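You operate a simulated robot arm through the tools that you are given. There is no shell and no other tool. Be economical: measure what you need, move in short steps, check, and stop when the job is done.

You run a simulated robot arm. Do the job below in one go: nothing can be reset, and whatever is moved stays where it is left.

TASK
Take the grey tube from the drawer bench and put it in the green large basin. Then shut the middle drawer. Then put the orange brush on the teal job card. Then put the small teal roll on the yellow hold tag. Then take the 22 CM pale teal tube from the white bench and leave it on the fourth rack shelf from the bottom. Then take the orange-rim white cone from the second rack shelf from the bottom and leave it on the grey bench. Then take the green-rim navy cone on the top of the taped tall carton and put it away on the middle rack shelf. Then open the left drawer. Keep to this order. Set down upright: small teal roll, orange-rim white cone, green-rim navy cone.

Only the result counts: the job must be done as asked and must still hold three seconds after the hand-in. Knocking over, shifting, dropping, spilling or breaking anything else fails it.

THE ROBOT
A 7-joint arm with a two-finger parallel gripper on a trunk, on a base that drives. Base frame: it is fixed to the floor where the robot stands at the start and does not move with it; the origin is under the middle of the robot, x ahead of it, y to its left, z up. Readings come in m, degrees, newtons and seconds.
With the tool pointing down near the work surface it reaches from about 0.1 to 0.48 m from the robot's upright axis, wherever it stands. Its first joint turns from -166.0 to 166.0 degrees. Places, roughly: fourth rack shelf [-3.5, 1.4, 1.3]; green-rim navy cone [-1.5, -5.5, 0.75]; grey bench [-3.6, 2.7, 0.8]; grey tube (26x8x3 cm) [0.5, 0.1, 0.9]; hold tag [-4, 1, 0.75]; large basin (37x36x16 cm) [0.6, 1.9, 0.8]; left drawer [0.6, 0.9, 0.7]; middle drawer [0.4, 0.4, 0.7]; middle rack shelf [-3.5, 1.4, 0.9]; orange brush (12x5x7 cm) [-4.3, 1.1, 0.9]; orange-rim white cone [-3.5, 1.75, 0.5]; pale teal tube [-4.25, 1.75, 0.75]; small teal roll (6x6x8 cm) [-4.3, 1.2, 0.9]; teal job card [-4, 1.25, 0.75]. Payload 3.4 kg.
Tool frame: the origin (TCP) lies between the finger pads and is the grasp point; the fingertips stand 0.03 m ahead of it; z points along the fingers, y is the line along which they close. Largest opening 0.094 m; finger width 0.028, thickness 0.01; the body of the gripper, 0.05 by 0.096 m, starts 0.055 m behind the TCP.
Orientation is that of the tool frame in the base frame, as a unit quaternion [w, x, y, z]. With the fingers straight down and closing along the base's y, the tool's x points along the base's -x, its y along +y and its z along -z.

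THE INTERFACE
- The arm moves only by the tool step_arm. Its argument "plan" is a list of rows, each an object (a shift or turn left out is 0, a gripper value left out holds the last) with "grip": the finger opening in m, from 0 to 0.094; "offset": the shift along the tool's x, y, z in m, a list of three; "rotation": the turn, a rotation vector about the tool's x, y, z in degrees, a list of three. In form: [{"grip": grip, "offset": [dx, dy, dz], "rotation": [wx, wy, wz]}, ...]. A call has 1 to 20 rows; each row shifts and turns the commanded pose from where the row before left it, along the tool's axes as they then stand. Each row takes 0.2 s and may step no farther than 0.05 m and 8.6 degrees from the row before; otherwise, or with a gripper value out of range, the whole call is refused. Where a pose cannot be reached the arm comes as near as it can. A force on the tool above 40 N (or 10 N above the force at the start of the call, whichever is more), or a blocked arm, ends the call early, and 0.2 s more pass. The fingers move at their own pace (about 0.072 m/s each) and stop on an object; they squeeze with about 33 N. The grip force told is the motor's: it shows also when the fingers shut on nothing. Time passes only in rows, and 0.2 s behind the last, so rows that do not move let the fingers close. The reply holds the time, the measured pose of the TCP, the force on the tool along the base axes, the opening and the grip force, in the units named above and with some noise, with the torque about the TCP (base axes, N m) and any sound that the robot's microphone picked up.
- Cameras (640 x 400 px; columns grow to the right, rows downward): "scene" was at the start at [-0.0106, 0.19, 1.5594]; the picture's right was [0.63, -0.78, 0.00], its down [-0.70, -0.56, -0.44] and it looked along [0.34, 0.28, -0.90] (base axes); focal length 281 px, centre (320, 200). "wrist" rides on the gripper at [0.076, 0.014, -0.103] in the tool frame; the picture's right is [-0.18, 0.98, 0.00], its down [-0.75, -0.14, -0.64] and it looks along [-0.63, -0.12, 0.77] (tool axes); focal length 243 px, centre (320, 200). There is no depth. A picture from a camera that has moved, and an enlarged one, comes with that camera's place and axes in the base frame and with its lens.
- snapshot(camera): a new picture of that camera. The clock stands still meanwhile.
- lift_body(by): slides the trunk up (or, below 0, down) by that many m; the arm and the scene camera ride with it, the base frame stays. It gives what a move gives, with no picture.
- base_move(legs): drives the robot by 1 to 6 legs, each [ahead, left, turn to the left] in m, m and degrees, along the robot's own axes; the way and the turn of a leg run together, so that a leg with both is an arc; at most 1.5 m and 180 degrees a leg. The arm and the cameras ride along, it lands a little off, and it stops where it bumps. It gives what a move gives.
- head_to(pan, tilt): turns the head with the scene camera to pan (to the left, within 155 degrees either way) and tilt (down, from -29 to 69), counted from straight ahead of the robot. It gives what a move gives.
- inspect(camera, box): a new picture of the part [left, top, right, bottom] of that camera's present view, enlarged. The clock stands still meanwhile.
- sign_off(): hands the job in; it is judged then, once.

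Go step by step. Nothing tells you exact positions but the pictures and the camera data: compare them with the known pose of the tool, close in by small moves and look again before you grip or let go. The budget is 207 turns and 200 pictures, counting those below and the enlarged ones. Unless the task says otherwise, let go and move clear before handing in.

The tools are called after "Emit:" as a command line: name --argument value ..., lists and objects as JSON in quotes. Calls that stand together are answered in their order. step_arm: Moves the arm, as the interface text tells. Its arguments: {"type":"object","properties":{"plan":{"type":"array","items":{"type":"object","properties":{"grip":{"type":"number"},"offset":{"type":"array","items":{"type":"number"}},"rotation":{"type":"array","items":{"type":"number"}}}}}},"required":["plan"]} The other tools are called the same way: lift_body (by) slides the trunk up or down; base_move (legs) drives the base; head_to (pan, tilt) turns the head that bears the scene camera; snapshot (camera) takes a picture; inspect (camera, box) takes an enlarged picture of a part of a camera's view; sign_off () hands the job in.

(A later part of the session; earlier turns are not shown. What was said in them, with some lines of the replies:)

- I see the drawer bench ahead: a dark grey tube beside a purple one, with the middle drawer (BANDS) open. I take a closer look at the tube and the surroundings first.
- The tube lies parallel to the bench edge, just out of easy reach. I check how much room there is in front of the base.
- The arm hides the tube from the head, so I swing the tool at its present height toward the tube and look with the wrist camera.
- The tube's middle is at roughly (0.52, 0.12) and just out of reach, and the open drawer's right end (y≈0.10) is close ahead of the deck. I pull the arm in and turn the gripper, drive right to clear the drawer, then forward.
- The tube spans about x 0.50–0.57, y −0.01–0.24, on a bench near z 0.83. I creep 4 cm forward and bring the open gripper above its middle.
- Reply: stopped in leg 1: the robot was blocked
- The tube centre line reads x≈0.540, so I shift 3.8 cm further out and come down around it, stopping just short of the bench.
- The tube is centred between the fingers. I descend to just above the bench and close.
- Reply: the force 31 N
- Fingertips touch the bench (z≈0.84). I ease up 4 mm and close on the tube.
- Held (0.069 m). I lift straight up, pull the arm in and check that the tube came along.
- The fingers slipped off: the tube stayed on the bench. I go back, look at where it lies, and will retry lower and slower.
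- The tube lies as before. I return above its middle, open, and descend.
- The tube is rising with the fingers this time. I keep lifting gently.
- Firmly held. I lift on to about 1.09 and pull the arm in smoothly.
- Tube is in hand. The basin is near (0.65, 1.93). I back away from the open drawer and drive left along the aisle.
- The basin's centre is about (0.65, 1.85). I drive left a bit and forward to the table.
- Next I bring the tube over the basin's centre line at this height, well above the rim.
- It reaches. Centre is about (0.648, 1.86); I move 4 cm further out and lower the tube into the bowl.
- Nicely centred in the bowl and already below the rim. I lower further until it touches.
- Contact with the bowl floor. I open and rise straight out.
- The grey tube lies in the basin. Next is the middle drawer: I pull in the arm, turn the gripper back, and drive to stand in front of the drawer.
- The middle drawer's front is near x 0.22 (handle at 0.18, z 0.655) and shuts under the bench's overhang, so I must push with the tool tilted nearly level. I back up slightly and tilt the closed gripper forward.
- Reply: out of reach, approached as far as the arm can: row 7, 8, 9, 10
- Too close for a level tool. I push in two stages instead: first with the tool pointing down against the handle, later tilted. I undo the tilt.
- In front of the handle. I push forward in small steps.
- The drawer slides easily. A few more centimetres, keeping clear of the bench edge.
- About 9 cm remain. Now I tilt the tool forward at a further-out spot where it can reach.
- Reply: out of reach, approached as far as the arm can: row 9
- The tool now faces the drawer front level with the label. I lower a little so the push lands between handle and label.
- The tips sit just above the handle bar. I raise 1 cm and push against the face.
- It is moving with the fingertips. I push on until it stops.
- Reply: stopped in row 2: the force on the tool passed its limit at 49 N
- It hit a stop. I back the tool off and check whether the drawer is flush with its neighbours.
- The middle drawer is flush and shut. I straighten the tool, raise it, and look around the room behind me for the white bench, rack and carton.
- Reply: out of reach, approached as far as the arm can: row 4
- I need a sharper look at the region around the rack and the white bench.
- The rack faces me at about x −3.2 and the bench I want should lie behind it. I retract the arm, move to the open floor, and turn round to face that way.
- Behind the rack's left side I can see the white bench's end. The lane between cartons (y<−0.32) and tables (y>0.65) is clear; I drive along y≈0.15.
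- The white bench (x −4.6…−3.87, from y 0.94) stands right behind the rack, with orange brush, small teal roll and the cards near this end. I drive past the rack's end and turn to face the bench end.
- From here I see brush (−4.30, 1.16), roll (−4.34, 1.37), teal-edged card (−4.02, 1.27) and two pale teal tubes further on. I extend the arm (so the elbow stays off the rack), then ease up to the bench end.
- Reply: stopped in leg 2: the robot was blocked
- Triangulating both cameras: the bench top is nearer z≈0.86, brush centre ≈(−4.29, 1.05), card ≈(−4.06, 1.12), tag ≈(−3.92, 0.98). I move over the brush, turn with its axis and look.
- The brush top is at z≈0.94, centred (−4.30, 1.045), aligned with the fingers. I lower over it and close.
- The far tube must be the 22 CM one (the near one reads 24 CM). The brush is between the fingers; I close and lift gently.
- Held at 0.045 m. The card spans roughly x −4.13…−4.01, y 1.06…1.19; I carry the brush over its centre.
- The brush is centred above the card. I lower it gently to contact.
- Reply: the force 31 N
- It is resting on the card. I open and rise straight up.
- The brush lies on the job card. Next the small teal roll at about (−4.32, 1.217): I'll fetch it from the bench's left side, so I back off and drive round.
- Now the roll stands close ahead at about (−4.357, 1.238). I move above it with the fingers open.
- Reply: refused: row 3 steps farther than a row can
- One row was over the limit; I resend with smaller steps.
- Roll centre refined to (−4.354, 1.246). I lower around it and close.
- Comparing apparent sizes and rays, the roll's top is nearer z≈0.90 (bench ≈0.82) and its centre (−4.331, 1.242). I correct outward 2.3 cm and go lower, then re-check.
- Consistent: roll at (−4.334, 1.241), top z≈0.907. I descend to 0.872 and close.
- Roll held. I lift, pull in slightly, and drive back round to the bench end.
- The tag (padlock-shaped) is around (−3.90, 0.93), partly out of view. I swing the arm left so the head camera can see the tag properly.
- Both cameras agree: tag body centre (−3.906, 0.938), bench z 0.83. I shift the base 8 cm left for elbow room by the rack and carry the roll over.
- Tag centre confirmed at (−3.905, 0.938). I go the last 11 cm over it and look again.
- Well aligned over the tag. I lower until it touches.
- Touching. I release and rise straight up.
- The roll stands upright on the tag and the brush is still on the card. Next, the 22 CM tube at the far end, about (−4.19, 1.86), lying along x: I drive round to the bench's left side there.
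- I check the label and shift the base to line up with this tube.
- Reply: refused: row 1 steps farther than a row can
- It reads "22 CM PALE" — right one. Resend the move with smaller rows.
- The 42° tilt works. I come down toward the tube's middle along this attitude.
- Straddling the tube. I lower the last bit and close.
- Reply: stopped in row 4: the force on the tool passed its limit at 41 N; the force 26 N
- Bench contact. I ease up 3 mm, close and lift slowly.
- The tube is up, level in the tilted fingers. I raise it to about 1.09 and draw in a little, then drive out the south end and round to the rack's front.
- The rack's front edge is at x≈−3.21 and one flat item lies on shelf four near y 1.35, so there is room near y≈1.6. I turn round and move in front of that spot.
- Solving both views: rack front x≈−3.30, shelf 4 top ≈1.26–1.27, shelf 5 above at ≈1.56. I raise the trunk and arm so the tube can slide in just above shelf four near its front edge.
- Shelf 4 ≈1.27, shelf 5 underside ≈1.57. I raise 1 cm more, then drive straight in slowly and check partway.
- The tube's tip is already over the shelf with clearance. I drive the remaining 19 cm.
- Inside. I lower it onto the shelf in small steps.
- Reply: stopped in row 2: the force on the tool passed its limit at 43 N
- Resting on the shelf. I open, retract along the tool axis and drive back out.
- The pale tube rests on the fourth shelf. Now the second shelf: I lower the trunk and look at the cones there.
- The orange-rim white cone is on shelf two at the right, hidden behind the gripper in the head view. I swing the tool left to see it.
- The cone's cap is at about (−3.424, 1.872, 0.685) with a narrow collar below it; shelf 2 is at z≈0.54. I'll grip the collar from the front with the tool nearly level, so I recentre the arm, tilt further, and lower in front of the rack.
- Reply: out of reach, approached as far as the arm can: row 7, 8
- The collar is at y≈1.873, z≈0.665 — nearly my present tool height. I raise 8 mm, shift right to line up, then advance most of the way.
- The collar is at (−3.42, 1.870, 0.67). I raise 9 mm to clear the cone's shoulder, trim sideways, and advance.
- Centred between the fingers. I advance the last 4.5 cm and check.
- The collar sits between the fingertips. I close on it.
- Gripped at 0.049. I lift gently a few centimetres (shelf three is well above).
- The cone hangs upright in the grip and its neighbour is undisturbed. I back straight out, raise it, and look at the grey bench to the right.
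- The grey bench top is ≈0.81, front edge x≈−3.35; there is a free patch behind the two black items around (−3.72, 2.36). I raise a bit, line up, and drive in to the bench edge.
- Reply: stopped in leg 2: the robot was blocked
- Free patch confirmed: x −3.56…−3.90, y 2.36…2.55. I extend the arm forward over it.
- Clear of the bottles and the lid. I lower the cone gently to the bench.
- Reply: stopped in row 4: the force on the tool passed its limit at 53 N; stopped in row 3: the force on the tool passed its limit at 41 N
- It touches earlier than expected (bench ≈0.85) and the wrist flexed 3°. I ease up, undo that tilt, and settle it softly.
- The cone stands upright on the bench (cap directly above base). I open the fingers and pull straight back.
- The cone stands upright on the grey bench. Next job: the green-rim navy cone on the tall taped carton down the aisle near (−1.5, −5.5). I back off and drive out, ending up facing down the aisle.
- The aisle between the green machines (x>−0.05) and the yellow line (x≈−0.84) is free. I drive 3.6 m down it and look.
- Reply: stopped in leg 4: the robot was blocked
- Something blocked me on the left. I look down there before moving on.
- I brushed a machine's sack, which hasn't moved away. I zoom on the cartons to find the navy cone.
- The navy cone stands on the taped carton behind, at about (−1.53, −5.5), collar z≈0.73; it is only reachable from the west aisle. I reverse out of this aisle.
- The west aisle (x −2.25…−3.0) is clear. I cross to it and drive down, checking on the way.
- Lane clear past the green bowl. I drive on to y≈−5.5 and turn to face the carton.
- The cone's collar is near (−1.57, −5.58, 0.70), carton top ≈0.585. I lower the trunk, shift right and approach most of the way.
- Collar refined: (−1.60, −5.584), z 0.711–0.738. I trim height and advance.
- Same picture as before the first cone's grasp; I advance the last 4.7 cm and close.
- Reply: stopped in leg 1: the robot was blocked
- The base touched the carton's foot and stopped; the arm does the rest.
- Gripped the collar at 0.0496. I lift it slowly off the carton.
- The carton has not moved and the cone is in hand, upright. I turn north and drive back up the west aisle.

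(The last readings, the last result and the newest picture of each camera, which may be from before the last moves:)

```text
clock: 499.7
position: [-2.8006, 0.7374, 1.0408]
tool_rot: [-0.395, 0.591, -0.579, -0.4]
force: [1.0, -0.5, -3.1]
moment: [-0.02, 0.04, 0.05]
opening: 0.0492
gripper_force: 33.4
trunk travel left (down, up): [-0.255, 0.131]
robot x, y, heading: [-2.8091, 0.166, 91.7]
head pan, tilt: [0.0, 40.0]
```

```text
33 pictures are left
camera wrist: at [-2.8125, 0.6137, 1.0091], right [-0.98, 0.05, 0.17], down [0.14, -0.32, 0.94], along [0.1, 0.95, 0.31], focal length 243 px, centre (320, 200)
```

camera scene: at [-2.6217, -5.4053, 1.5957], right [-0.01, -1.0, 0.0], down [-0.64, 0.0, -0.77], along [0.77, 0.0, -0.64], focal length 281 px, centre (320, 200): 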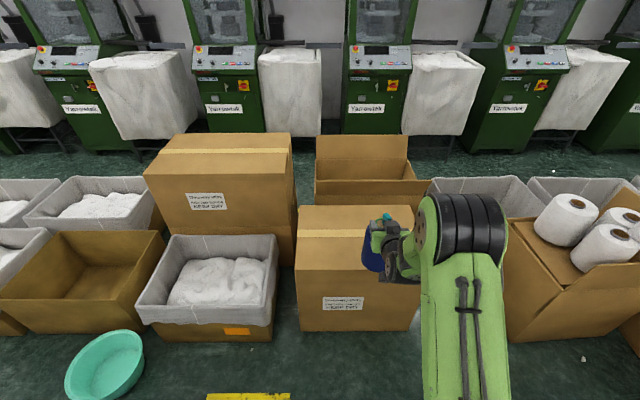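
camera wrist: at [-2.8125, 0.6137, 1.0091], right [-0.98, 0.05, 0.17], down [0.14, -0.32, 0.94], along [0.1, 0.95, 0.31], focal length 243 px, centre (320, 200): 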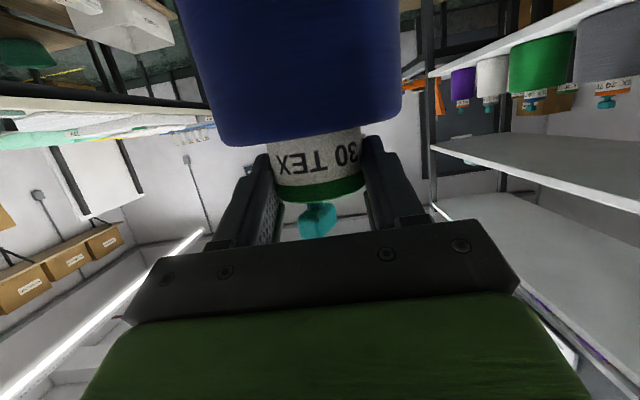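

At the lane again. I sidestep to clear the rack, turn to face it and move in front of the free spot at the left of the middle shelf to have a look.

Emit:
base_move --legs '[[0, -0.32, 0], [0, 0, 88.3], [0, -0.82, 0]]'

Emit:
head_to --pan 0 --tilt 38

Emit:
snapshot --camera "scene"

Emit:
snapshot --camera "wrist"

```text
clock: 509.6
position: [-3.0615, 1.0216, 1.0418]
tool_rot: [-0.004, 0.826, -0.004, -0.563]
force: [-0.2, 0.3, -2.0]
moment: [-0.02, -0.05, 0.02]
opening: 0.0493
gripper_force: 33.1
trunk travel left (down, up): [-0.255, 0.131]
robot x, y, heading: [-2.4905, 0.9957, 179.9]
head pan, tilt: [0.0, 40.0]
```

```text
clock: 510.2
position: [-3.0614, 1.0222, 1.0418]
tool_rot: [-0.004, 0.827, -0.004, -0.562]
force: [-0.3, -0.3, -2.7]
moment: [-0.04, -0.04, -0.04]
opening: 0.0491
gripper_force: 33.2
trunk travel left (down, up): [-0.255, 0.131]
robot x, y, heading: [-2.4922, 0.9955, 179.9]
head pan, tilt: [0.0, 38.0]
```

```text
32 pictures are left
camera scene: at [-2.5179, 0.8438, 1.5986], right [0.0, 1.0, 0.0], down [0.62, 0.0, -0.79], along [-0.79, 0.0, -0.62], focal length 281 px, centre (320, 200)
```

scene: 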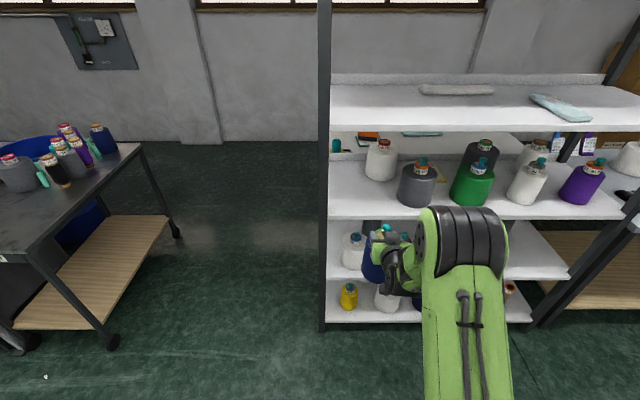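

```text
31 pictures are left
camera wrist: at [-2.938, 1.0064, 1.0091], right [-0.08, -0.98, 0.17], down [0.32, 0.14, 0.94], along [-0.94, 0.13, 0.31], focal length 243 px, centre (320, 200)
```

wrist: 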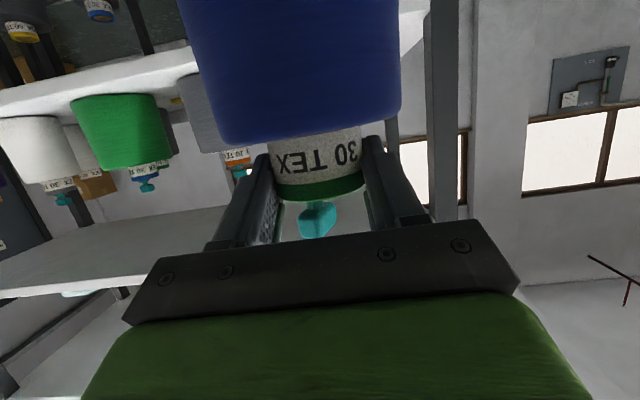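

The spot at the front-left of the middle shelf is free (y 0.90–1.14, back to x −3.52). I raise the cone to clear the shelf edge and drive in part way.

Emit:
step_arm --plan '[{"offset": [-0.0093, 0.002, -0.0036]}, {"offset": [-0.0186, 0.003, -0.0073]}, {"offset": [-0.0186, 0.002, -0.0073]}, {"offset": [-0.014, 0, -0.0055]}, {}]'

Emit:
base_move --legs '[[0.19, 0, 0]]'

Emit:
snapshot --camera "scene"

Emit:
snapshot --camera "wrist"

```text
clock: 511.4
position: [-3.0624, 1.0155, 1.105]
tool_rot: [-0.005, 0.826, -0.005, -0.563]
force: [0.2, 0.2, -2.7]
moment: [-0.01, -0.03, -0.01]
opening: 0.0493
gripper_force: 33.3
trunk travel left (down, up): [-0.255, 0.131]
robot x, y, heading: [-2.4968, 0.998, 180.1]
head pan, tilt: [0.0, 38.0]
```

```text
clock: 513.0
position: [-3.2544, 1.0146, 1.1042]
tool_rot: [-0.004, 0.826, -0.004, -0.563]
force: [0.1, 0.3, -3.6]
moment: [0.03, -0.01, -0.01]
opening: 0.0493
gripper_force: 33.5
trunk travel left (down, up): [-0.255, 0.131]
robot x, y, heading: [-2.683, 0.9963, 179.9]
head pan, tilt: [0.0, 38.0]
```

```text
30 pictures are left
camera scene: at [-2.7109, 0.8441, 1.5986], right [0.0, 1.0, 0.0], down [0.62, 0.0, -0.79], along [-0.79, 0.0, -0.62], focal length 281 px, centre (320, 200)
```

scene: 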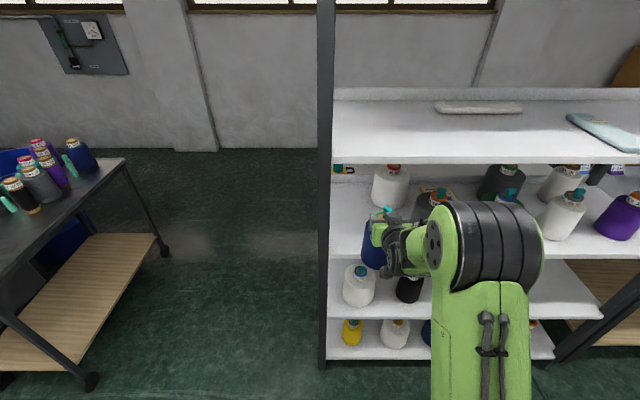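

```text
29 pictures are left
camera wrist: at [-3.1303, 0.9996, 1.0732], right [-0.08, -0.98, 0.17], down [0.32, 0.14, 0.94], along [-0.94, 0.13, 0.31], focal length 243 px, centre (320, 200)
```

wrist: 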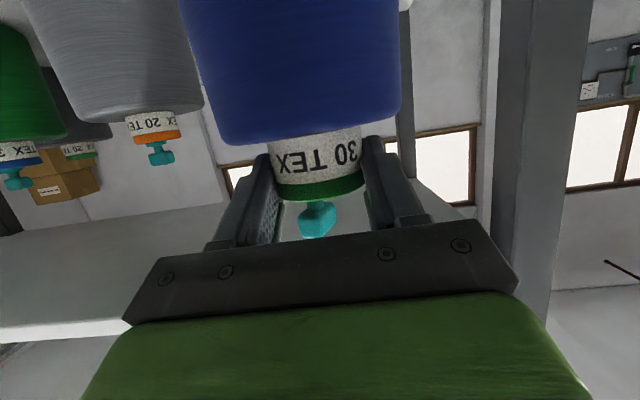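

Base of the cone is ~5 cm above the shelf. I drive the remaining 15 cm in.

Emit:
base_move --legs '[[0.15, 0, 0]]'

Emit:
snapshot --camera "scene"

Emit:
snapshot --camera "wrist"

```text
clock: 514.4
position: [-3.4038, 1.0162, 1.104]
tool_rot: [-0.004, 0.827, -0.003, -0.562]
force: [0.2, 0.0, -3.3]
moment: [0.05, -0.04, 0.03]
opening: 0.0491
gripper_force: 33.3
trunk travel left (down, up): [-0.255, 0.131]
robot x, y, heading: [-2.8334, 0.991, 180.3]
head pan, tilt: [0.0, 38.0]
```

```text
28 pictures are left
camera scene: at [-2.8606, 0.8443, 1.5986], right [0.0, 1.0, 0.0], down [0.62, 0.0, -0.79], along [-0.79, 0.0, -0.62], focal length 281 px, centre (320, 200)
```

scene: 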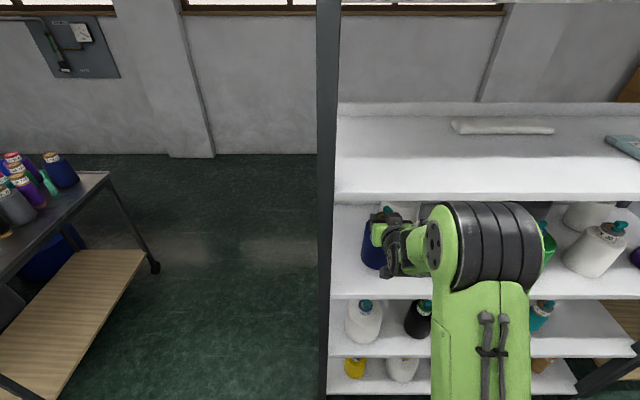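

```text
27 pictures are left
camera wrist: at [-3.2799, 0.9994, 1.073], right [-0.08, -0.98, 0.17], down [0.32, 0.14, 0.94], along [-0.94, 0.13, 0.31], focal length 243 px, centre (320, 200)
```

wrist: 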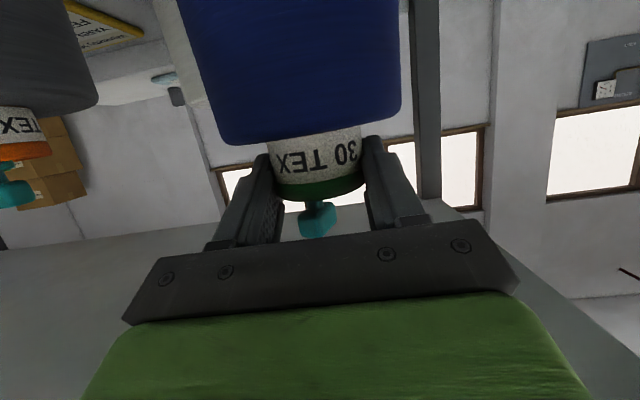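

In place over the shelf. I lower in fine steps to feel the contact.

Emit:
step_arm --plan '[{"offset": [0.0093, 0, 0.0036]}, {"offset": [0.0093, 0, 0.0036]}, {"offset": [0.0047, 0, 0.0018]}, {"offset": [0.0028, 0, 0.0011]}, {}]'

Emit:
step_arm --plan '[{"offset": [0.0028, 0, 0.0011]}, {"offset": [0.0028, 0, 0.0011]}, {"offset": [0.0028, 0, 0.0011]}, {}]'

```text
clock: 515.6
position: [-3.403, 1.0142, 1.0779]
tool_rot: [-0.004, 0.827, -0.004, -0.563]
force: [-0.2, 0.4, -3.7]
moment: [-0.02, -0.04, 0.0]
opening: 0.0489
gripper_force: 32.9
trunk travel left (down, up): [-0.255, 0.131]
robot x, y, heading: [-2.8362, 0.9957, 180.1]
head pan, tilt: [0.0, 38.0]
```

```text
clock: 516.6
position: [-3.4024, 1.0149, 1.069]
tool_rot: [-0.004, 0.827, -0.004, -0.562]
force: [-0.8, -0.4, -3.2]
moment: [0.04, -0.08, 0.0]
opening: 0.0492
gripper_force: 32.7
trunk travel left (down, up): [-0.255, 0.131]
robot x, y, heading: [-2.8322, 0.9985, 179.9]
head pan, tilt: [0.0, 38.0]
```

Emit:
step_arm --plan '[{"offset": [0.0028, 0, 0.0011]}, {"offset": [0.0028, 0, 0.0011]}, {"offset": [0.0019, 0, 0.0007]}, {}]'

Emit:
step_arm --plan '[{"offset": [0.0019, 0, 0.0007]}, {"offset": [0.0019, 0, 0.0007]}, {}]'

```text
clock: 517.6
position: [-3.4021, 1.0152, 1.0612]
tool_rot: [-0.005, 0.827, -0.005, -0.562]
force: [-0.7, 0.1, -3.6]
moment: [0.01, -0.05, 0.02]
opening: 0.0491
gripper_force: 32.6
trunk travel left (down, up): [-0.255, 0.131]
robot x, y, heading: [-2.8305, 0.9982, 180.2]
head pan, tilt: [0.0, 38.0]
```

```text
clock: 518.4
position: [-3.4009, 1.0147, 1.0586]
tool_rot: [-0.004, 0.825, -0.003, -0.565]
force: [-1.8, 0.7, 13.3]
moment: [-0.34, -0.26, -0.02]
opening: 0.0492
gripper_force: 33.1
trunk travel left (down, up): [-0.255, 0.131]
robot x, y, heading: [-2.8306, 1.0, 180.1]
head pan, tilt: [0.0, 38.0]
```

Contact at 1.059. I ease up a hair, open and withdraw straight back.

Emit:
step_arm --plan '[{"offset": [-0.0019, 0, -0.0007]}, {"grip": 0.055}, {"grip": 0.065}, {"grip": 0.085}, {}, {"offset": [0.0037, 0, -0.0093]}, {"offset": [0.0073, 0, -0.0186]}, {"offset": [0.0073, 0, -0.0186]}, {}]'

Emit:
snapshot --camera "wrist"

Emit:
base_move --legs '[[-0.38, 0, 0]]'

Emit:
snapshot --camera "scene"

```text
clock: 520.4
position: [-3.3515, 1.0162, 1.0596]
tool_rot: [-0.005, 0.827, -0.005, -0.562]
force: [-0.6, -0.1, 0.2]
moment: [0.01, -0.03, 0.0]
opening: 0.0848
gripper_force: 0.2
trunk travel left (down, up): [-0.255, 0.131]
robot x, y, heading: [-2.8336, 1.0, 179.8]
head pan, tilt: [0.0, 38.0]
```

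```text
26 pictures are left
camera wrist: at [-3.228, 0.9991, 1.0264], right [-0.08, -0.98, 0.17], down [0.32, 0.14, 0.94], along [-0.94, 0.13, 0.31], focal length 243 px, centre (320, 200)
```

wrist: 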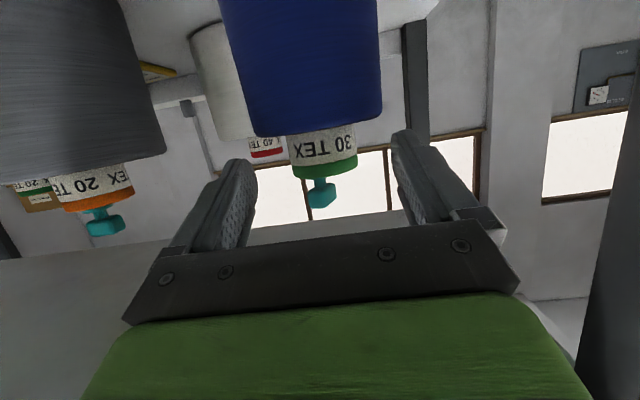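

```text
clock: 522.8
position: [-2.9736, 1.0147, 1.0583]
tool_rot: [-0.004, 0.826, -0.003, -0.564]
force: [0.0, -0.2, -0.2]
moment: [-0.05, -0.01, 0.02]
opening: 0.0848
gripper_force: 0.0
trunk travel left (down, up): [-0.255, 0.131]
robot x, y, heading: [-2.4551, 0.996, -179.9]
head pan, tilt: [0.0, 38.0]
```

```text
25 pictures are left
camera scene: at [-2.4796, 0.8441, 1.5986], right [0.0, 1.0, 0.0], down [0.62, 0.0, -0.79], along [-0.79, 0.0, -0.62], focal length 281 px, centre (320, 200)
```

scene: 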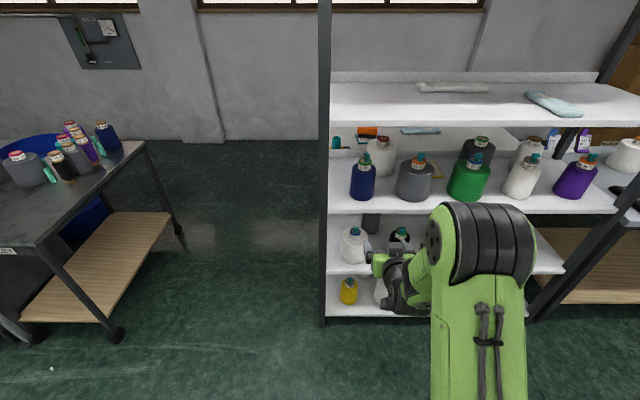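

The navy cone stands on the middle shelf. Last job: the left drawer. I pull the arm in a little and drive back to the drawer bench, turning to face it.

Emit:
step_arm --plan '[{"offset": [-0.003, 0, -0.04]}, {"offset": [-0.003, 0, -0.04], "grip": 0.05}, {}]'

Emit:
base_move --legs '[[0, 0.85, 0], [-1.15, 0, 0], [-1.08, 0, 0], [0, 0, 180]]'

Emit:
head_to --pan 45 --tilt 45

Emit:
snapshot --camera "scene"

```text
clock: 523.6
position: [-2.9032, 1.0122, 1.0931]
tool_rot: [-0.004, 0.827, -0.004, -0.562]
force: [0.6, -1.0, -0.7]
moment: [-0.02, -0.02, -0.04]
opening: 0.0501
gripper_force: 0.0
trunk travel left (down, up): [-0.255, 0.131]
robot x, y, heading: [-2.4519, 0.9944, -179.8]
head pan, tilt: [0.0, 38.0]
```

```text
clock: 546.1
position: [0.2162, 0.0917, 1.0939]
tool_rot: [0.563, 0.004, 0.826, -0.004]
force: [0.5, -0.7, 0.4]
moment: [0.03, 0.02, -0.05]
opening: 0.05
gripper_force: 0.0
trunk travel left (down, up): [-0.255, 0.131]
robot x, y, heading: [-0.2321, 0.1076, -0.1]
head pan, tilt: [0.0, 38.0]
```

```text
clock: 547.2
position: [0.2166, 0.0903, 1.0934]
tool_rot: [0.563, 0.005, 0.827, -0.005]
force: [-0.1, 0.0, 0.3]
moment: [0.02, 0.0, -0.01]
opening: 0.0502
gripper_force: 0.0
trunk travel left (down, up): [-0.255, 0.131]
robot x, y, heading: [-0.2316, 0.1064, -0.3]
head pan, tilt: [45.0, 45.0]
```

```text
24 pictures are left
camera scene: at [-0.2321, 0.3173, 1.5884], right [0.7, -0.71, 0.0], down [-0.5, -0.5, -0.71], along [0.5, 0.5, -0.71], focal length 281 px, centre (320, 200)
```

scene: 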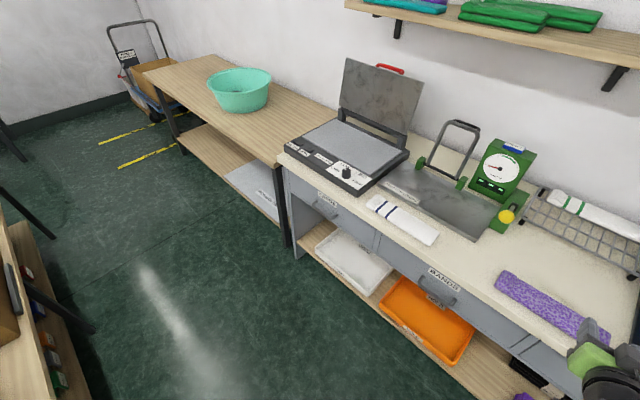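

The CARDS (left) drawer's handle is at about (0.361, 0.88, 0.694), a horizontal bar. I roll the gripper 90° so the fingers go above and below it, then slide left in front of it and lower the trunk.

Emit:
step_arm --plan '[{"rotation": [0, 0, 8.2]}, {"rotation": [0, 0, 8.2]}, {"rotation": [0, 0, 8.2]}, {"rotation": [0, 0, 8.2]}, {"rotation": [0, 0, 8.2]}, {"rotation": [0, 0, 8.2]}, {"rotation": [0, 0, 8.2]}, {"rotation": [0, 0, 8.2]}, {"rotation": [0, 0, 8.2]}, {"rotation": [0, 0, 8.2]}, {"rotation": [0, 0, 8.0]}, {}]'

Emit:
base_move --legs '[[0, 0.79, 0.2]]'

Emit:
lift_body --by -0.25

Emit:
snapshot --camera "wrist"

Emit:
head_to --pan 5 --tilt 50

Emit:
snapshot --camera "scene"

```text
clock: 549.8
position: [0.2169, 0.091, 1.0936]
tool_rot: [0.401, 0.589, 0.58, 0.395]
force: [-0.7, -1.0, -0.2]
moment: [-0.04, 0.0, 0.0]
opening: 0.05
gripper_force: 0.2
trunk travel left (down, up): [-0.255, 0.131]
robot x, y, heading: [-0.2331, 0.1084, -0.1]
head pan, tilt: [45.0, 45.0]
```

```text
clock: 554.1
position: [0.219, 0.8908, 1.0935]
tool_rot: [0.401, 0.588, 0.582, 0.395]
force: [-0.3, 0.8, -0.7]
moment: [0.0, -0.01, -0.04]
opening: 0.0498
gripper_force: 0.0
trunk travel left (down, up): [-0.255, 0.131]
robot x, y, heading: [-0.2271, 0.9078, -0.1]
head pan, tilt: [45.0, 45.0]
```

```text
clock: 556.6
position: [0.2199, 0.8899, 0.844]
tool_rot: [0.401, 0.588, 0.581, 0.396]
force: [0.7, 0.5, 0.4]
moment: [0.0, 0.01, -0.03]
opening: 0.0499
gripper_force: 0.0
trunk travel left (down, up): [-0.005, 0.381]
robot x, y, heading: [-0.2274, 0.9078, -0.3]
head pan, tilt: [45.0, 45.0]
```

```text
23 pictures are left
camera wrist: at [0.1307, 0.9679, 0.8968], right [0.36, -0.19, 0.91], down [-0.66, -0.75, 0.11], along [0.66, -0.64, -0.39], focal length 243 px, centre (320, 200)
```

wrist: 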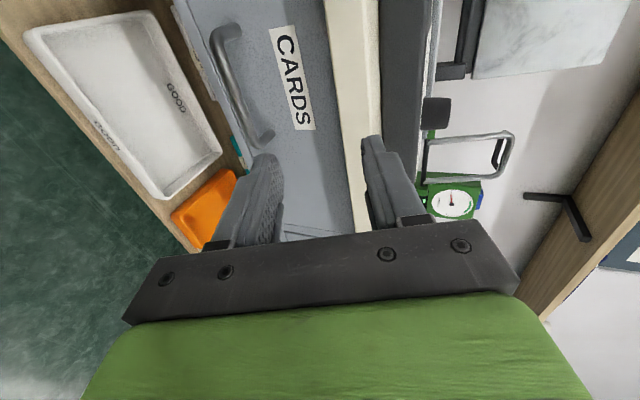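

```text
clock: 557.7
position: [0.2204, 0.8912, 0.8449]
tool_rot: [0.401, 0.588, 0.581, 0.394]
force: [-0.5, 0.5, 0.0]
moment: [0.0, -0.01, 0.02]
opening: 0.0501
gripper_force: 0.0
trunk travel left (down, up): [-0.005, 0.381]
robot x, y, heading: [-0.2297, 0.9078, -0.2]
head pan, tilt: [5.0, 50.0]
```

```text
22 pictures are left
camera scene: at [-0.2107, 1.0657, 1.3323], right [0.09, -1.0, 0.0], down [-0.76, -0.07, -0.64], along [0.64, 0.05, -0.77], focal length 281 px, centre (320, 200)
```

scene: 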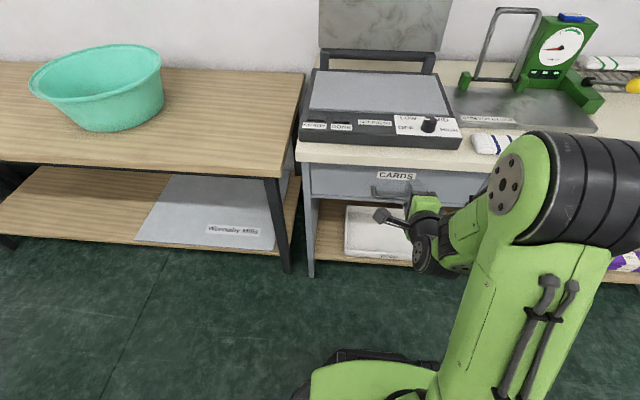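

Handle confirmed at (0.363, 0.895, 0.694). I lower and line up just behind it along the tool axis.

Emit:
step_arm --plan '[{"offset": [0, -0.0224, 0.0265], "grip": 0.045}, {"offset": [0, -0.0224, 0.0265]}, {"offset": [0, -0.0224, 0.0265]}, {"offset": [0, -0.0224, 0.0265]}, {}]'

Emit:
snapshot --camera "wrist"

Emit:
inspect --camera "scene" --box '[340, 140, 500, 260]'

```text
clock: 558.9
position: [0.2857, 0.8899, 0.7219]
tool_rot: [0.401, 0.587, 0.582, 0.395]
force: [0.3, 0.6, 0.4]
moment: [-0.04, -0.01, 0.01]
opening: 0.0451
gripper_force: 0.1
trunk travel left (down, up): [-0.005, 0.381]
robot x, y, heading: [-0.2298, 0.9079, -0.0]
head pan, tilt: [5.0, 50.0]
```

```text
21 pictures are left
camera wrist: at [0.1967, 0.9673, 0.774], right [0.36, -0.19, 0.91], down [-0.66, -0.75, 0.11], along [0.66, -0.64, -0.39], focal length 243 px, centre (320, 200)
```

wrist: 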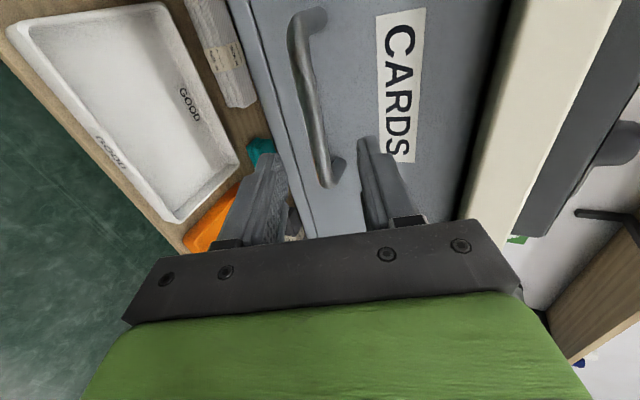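

```text
3.33 times, centred on (420, 200) of scene
camera zoom: at [-0.2106, 1.0657, 1.3323], right [0.08, -1.0, 0.0], down [-0.76, -0.06, -0.64], along [0.64, 0.05, -0.77], focal length 938 px, centre (-13, 200)
```

zoom: 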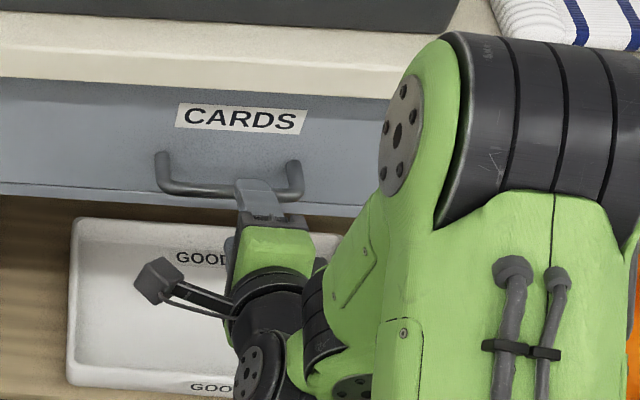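

The bar lies right on the finger axis. I advance 6 cm along it so the bar enters between the fingers.

Emit:
step_arm --plan '[{"offset": [0, 0, 0.02]}, {"offset": [0, 0, 0.02]}, {"offset": [0, 0, 0.012]}, {"offset": [0, 0, 0.01]}, {}]'

Emit:
snapshot --camera "wrist"

```text
clock: 560.1
position: [0.3424, 0.8879, 0.6999]
tool_rot: [0.401, 0.588, 0.581, 0.395]
force: [0.2, 0.2, 0.8]
moment: [0.03, 0.0, -0.03]
opening: 0.0446
gripper_force: 0.1
trunk travel left (down, up): [-0.005, 0.381]
robot x, y, heading: [-0.2341, 0.9105, -0.3]
head pan, tilt: [5.0, 50.0]
```

```text
19 pictures are left
camera wrist: at [0.2541, 0.9663, 0.7517], right [0.36, -0.19, 0.91], down [-0.66, -0.75, 0.11], along [0.66, -0.64, -0.39], focal length 243 px, centre (320, 200)
```

wrist: 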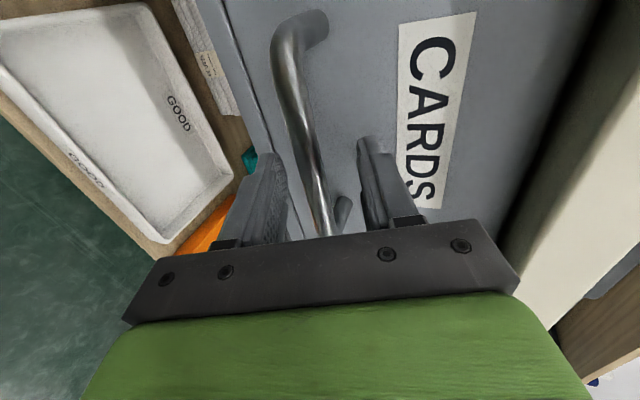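

The bar passes between the two fingers. I close on it.

Emit:
step_arm --plan '[{"grip": 0.02}, {"grip": 0.0}, {}, {}, {}]'

Emit:
snapshot --camera "wrist"

```text
clock: 561.3
position: [0.3413, 0.8896, 0.6966]
tool_rot: [0.398, 0.59, 0.583, 0.392]
force: [-13.4, 1.9, -22.2]
moment: [0.14, 0.25, -0.36]
opening: 0.0132
gripper_force: 45.2
trunk travel left (down, up): [-0.005, 0.381]
robot x, y, heading: [-0.2259, 0.9064, -0.1]
head pan, tilt: [5.0, 50.0]
```

```text
18 pictures are left
camera wrist: at [0.2533, 0.9663, 0.7496], right [0.37, -0.19, 0.91], down [-0.66, -0.75, 0.11], along [0.66, -0.64, -0.4], focal length 243 px, centre (320, 200)
```

wrist: 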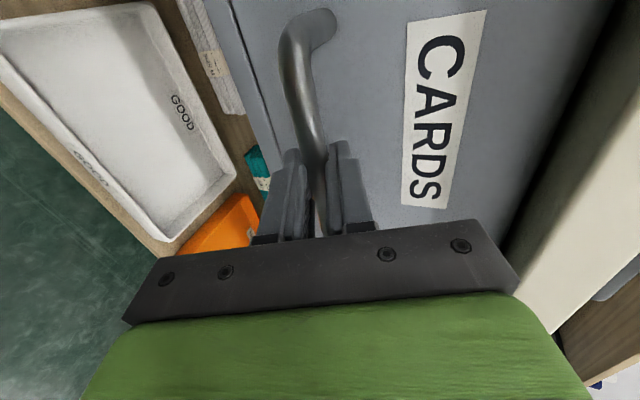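

Gripped. I pull the drawer out slowly with the arm.

Emit:
step_arm --plan '[{"offset": [0, -0.0065, -0.0085]}, {"offset": [0, -0.0055, -0.014]}, {"offset": [0, -0.0055, -0.014]}, {"offset": [0, -0.0055, -0.014]}, {"offset": [0, -0.0055, -0.014]}, {"offset": [0, -0.0055, -0.014]}, {}]'

Emit:
snapshot --camera "scene"

```text
clock: 562.9
position: [0.2757, 0.8899, 0.6958]
tool_rot: [0.402, 0.587, 0.581, 0.395]
force: [0.6, -12.3, -3.6]
moment: [-0.24, 0.05, -1.54]
opening: 0.0136
gripper_force: 44.8
out of reach, approached as far as the arm can: row 5, 6
trunk travel left (down, up): [-0.005, 0.381]
robot x, y, heading: [-0.2252, 0.9046, -0.1]
head pan, tilt: [5.0, 50.0]
```

```text
17 pictures are left
camera scene: at [-0.2103, 1.0642, 1.3325], right [0.08, -1.0, 0.0], down [-0.76, -0.06, -0.64], along [0.64, 0.05, -0.77], focal length 281 px, centre (320, 200)
```

scene: 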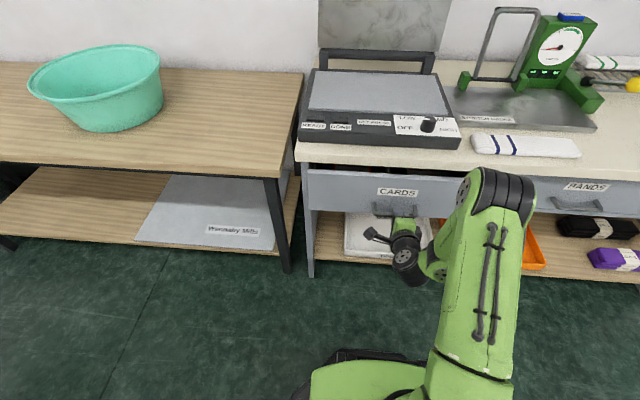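

The arm is at its inner limit, so I back the base 4 cm to bring the drawer along, and check.

Emit:
base_move --legs '[[-0.045, 0, 0]]'

Emit:
snapshot --camera "wrist"

```text
clock: 563.8
position: [0.2296, 0.8889, 0.6956]
tool_rot: [0.4, 0.588, 0.582, 0.395]
force: [-0.1, -23.7, 3.6]
moment: [0.07, -0.02, -0.32]
opening: 0.0137
gripper_force: 44.6
trunk travel left (down, up): [-0.005, 0.381]
robot x, y, heading: [-0.2736, 0.9081, -0.1]
head pan, tilt: [5.0, 50.0]
```

```text
16 pictures are left
camera wrist: at [0.1417, 0.9662, 0.7487], right [0.36, -0.19, 0.91], down [-0.66, -0.75, 0.11], along [0.66, -0.64, -0.39], focal length 243 px, centre (320, 200)
```

wrist: 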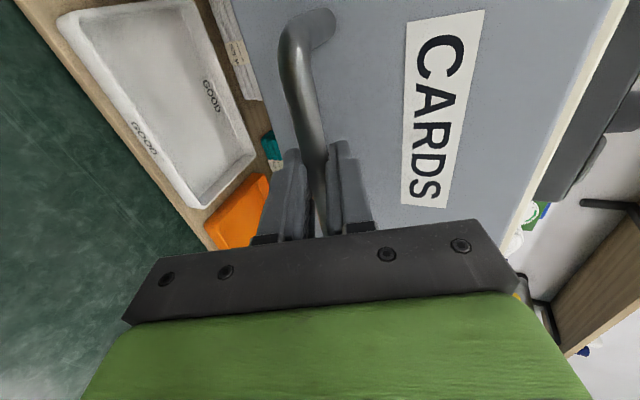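

Open 11 cm now. I check the clearance behind me before backing further.

Emit:
head_to --pan 150 --tilt 60

Emit:
snapshot --camera "scene"

```text
clock: 566.1
position: [0.2302, 0.8884, 0.6971]
tool_rot: [0.401, 0.588, 0.582, 0.394]
force: [0.0, -12.0, 2.0]
moment: [0.12, -0.04, -0.61]
opening: 0.0137
gripper_force: 44.8
trunk travel left (down, up): [-0.005, 0.381]
robot x, y, heading: [-0.271, 0.9077, -0.0]
head pan, tilt: [150.0, 60.0]
```

```text
15 pictures are left
camera scene: at [-0.3898, 1.0914, 1.3199], right [0.5, 0.86, 0.0], down [0.75, -0.44, -0.5], along [-0.43, 0.25, -0.87], focal length 281 px, centre (320, 200)
```

scene: 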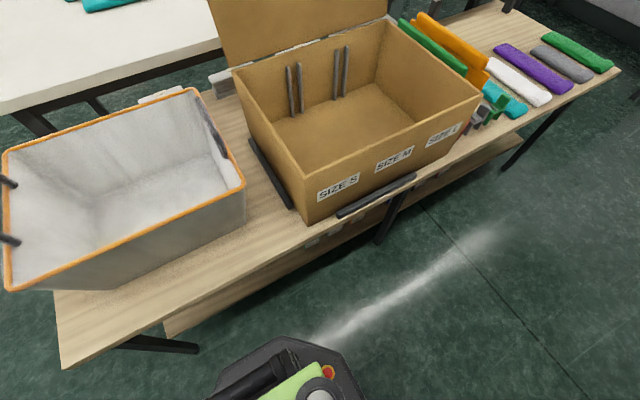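

There is about 10 cm of room behind. I back 7 cm more with the drawer.

Emit:
base_move --legs '[[-0.07, 0, 0]]'

Emit:
head_to --pan 5 --tilt 50

Emit:
snapshot --camera "scene"

```text
clock: 567.1
position: [0.1606, 0.8886, 0.6971]
tool_rot: [0.402, 0.587, 0.582, 0.394]
force: [-1.2, -13.2, 3.6]
moment: [0.22, -0.08, -0.38]
opening: 0.0134
gripper_force: 45.4
trunk travel left (down, up): [-0.005, 0.381]
robot x, y, heading: [-0.3457, 0.9086, -0.2]
head pan, tilt: [150.0, 60.0]
```

```text
clock: 569.4
position: [0.1598, 0.89, 0.6959]
tool_rot: [0.401, 0.588, 0.582, 0.394]
force: [-0.1, -6.6, 2.2]
moment: [0.21, -0.05, -0.52]
opening: 0.0138
gripper_force: 44.7
trunk travel left (down, up): [-0.005, 0.381]
robot x, y, heading: [-0.344, 0.9119, -0.2]
head pan, tilt: [5.0, 50.0]
```

```text
14 pictures are left
camera scene: at [-0.3258, 1.065, 1.3324], right [0.08, -1.0, 0.0], down [-0.76, -0.06, -0.64], along [0.64, 0.05, -0.77], focal length 281 px, centre (320, 200)
```

scene: 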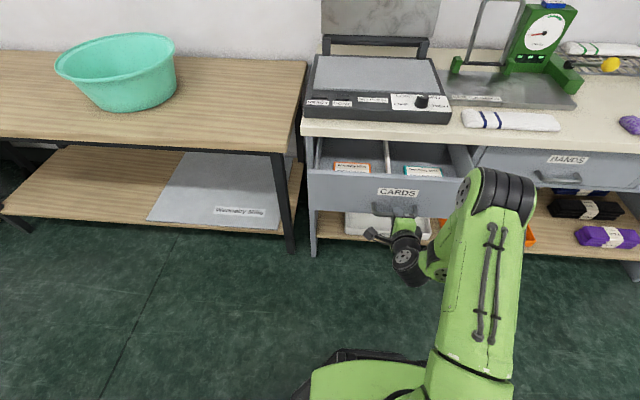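

The left drawer stands open about 18 cm, as far as the middle one was. I open the fingers and edge the base back to slip off the handle.

Emit:
step_arm --plan '[{"grip": 0.03}, {"grip": 0.055}, {}]'

Emit:
base_move --legs '[[-0.025, 0, 0]]'

Emit:
snapshot --camera "wrist"

```text
clock: 570.2
position: [0.1598, 0.8911, 0.6961]
tool_rot: [0.402, 0.587, 0.582, 0.393]
force: [0.1, 0.4, 0.1]
moment: [0.04, 0.01, -0.02]
opening: 0.0551
gripper_force: 0.0
trunk travel left (down, up): [-0.005, 0.381]
robot x, y, heading: [-0.3413, 0.9109, 0.1]
head pan, tilt: [5.0, 50.0]
```

```text
clock: 571.0
position: [0.1348, 0.8893, 0.6968]
tool_rot: [0.402, 0.587, 0.582, 0.393]
force: [0.6, -1.0, -0.1]
moment: [0.0, 0.0, -0.02]
opening: 0.0549
gripper_force: 0.1
trunk travel left (down, up): [-0.005, 0.381]
robot x, y, heading: [-0.3703, 0.9093, 0.1]
head pan, tilt: [5.0, 50.0]
```

```text
13 pictures are left
camera wrist: at [0.0465, 0.9676, 0.7485], right [0.36, -0.18, 0.91], down [-0.66, -0.75, 0.11], along [0.66, -0.64, -0.39], focal length 243 px, centre (320, 200)
```

wrist: 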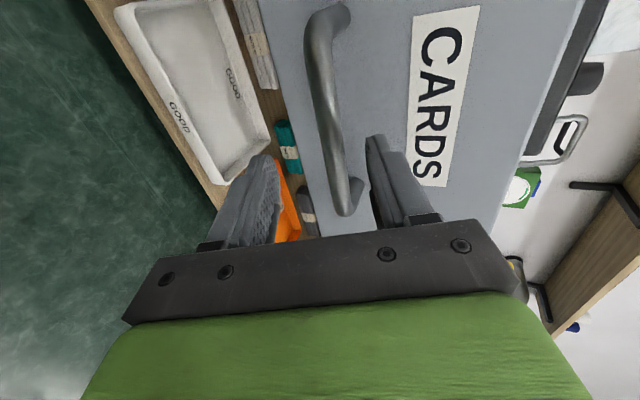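

The fingers are clear of the bar. I raise the trunk to lift the gripper away and take a final look.

Emit:
lift_body --by 0.2

Emit:
head_to --pan 10 --tilt 45

Emit:
snapshot --camera "scene"

Emit:
head_to --pan -150 --tilt 12

Emit:
snapshot --camera "scene"

```text
clock: 573.2
position: [0.1346, 0.8901, 0.896]
tool_rot: [0.401, 0.588, 0.582, 0.393]
force: [-0.3, -0.4, 0.2]
moment: [-0.03, 0.0, -0.01]
opening: 0.0549
gripper_force: 0.0
trunk travel left (down, up): [-0.205, 0.181]
robot x, y, heading: [-0.3682, 0.9137, -0.3]
head pan, tilt: [5.0, 50.0]
```

```text
clock: 573.8
position: [0.1346, 0.8906, 0.8951]
tool_rot: [0.401, 0.587, 0.582, 0.394]
force: [0.2, -0.5, -0.1]
moment: [0.04, -0.01, -0.01]
opening: 0.0552
gripper_force: 0.0
trunk travel left (down, up): [-0.205, 0.181]
robot x, y, heading: [-0.3709, 0.9088, -0.2]
head pan, tilt: [10.0, 45.0]
```

```text
12 pictures are left
camera scene: at [-0.347, 1.0732, 1.5389], right [0.17, -0.99, 0.0], down [-0.7, -0.12, -0.71], along [0.7, 0.12, -0.71], focal length 281 px, centre (320, 200)
```

scene: 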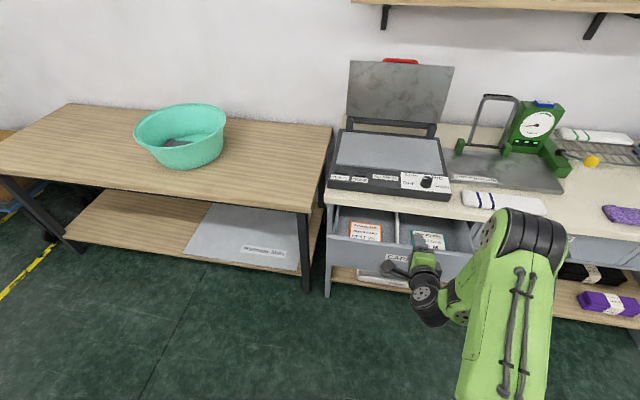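

```text
clock: 576.3
position: [0.1344, 0.8905, 0.895]
tool_rot: [0.401, 0.587, 0.583, 0.393]
force: [0.4, -1.1, 0.4]
moment: [0.01, 0.0, -0.01]
opening: 0.055
gripper_force: 0.1
trunk travel left (down, up): [-0.205, 0.181]
robot x, y, heading: [-0.3699, 0.9069, 0.1]
head pan, tilt: [-150.0, 12.0]
```

```text
11 pictures are left
camera scene: at [-0.508, 1.013, 1.5906], right [-0.5, 0.87, 0.0], down [0.18, 0.1, -0.98], along [-0.85, -0.49, -0.21], focal length 281 px, centre (320, 200)
```

scene: 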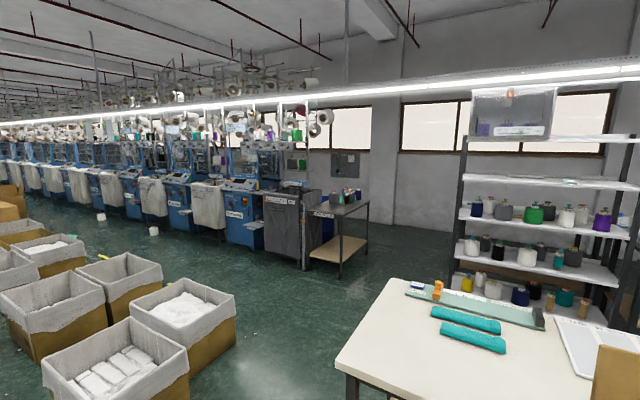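

The left drawer is open, the basin still holds the grey tube, and the navy cone stands on the middle shelf. The hand is empty and clear, so I hand in.

Emit:
sign_off

```text
The job is handed in.
```

I did all eight jobs in the order you gave and handed the work in. In my last look at each, everything was where it was left:

- **Grey tube:** it lies in the green basin. The first grip slipped and left it on the bench, so I gripped it again.
- **Middle drawer:** it is shut, flush with the drawers beside it.
- **Orange brush:** it lies on the teal job card.
- **Small teal roll:** it stands upright on the yellow hold tag.
- **22 CM pale teal tube:** it lies on the fourth rack shelf, with the label checked before I took it.
- **Orange-rim white cone:** it stands upright on the grey bench.
- **Green-rim navy cone:** it stands upright at the front left of the middle rack shelf.
- **Left drawer:** it is open about 18 cm, which is about how far out the middle drawer was at the start. I did not pull it to its full travel.

While driving, the base touched a machine's sack in the aisle, the tall carton's foot and some bench fronts. The carton measured in the same place afterwards. The sack looked in place, but I did not measure it or the benches.
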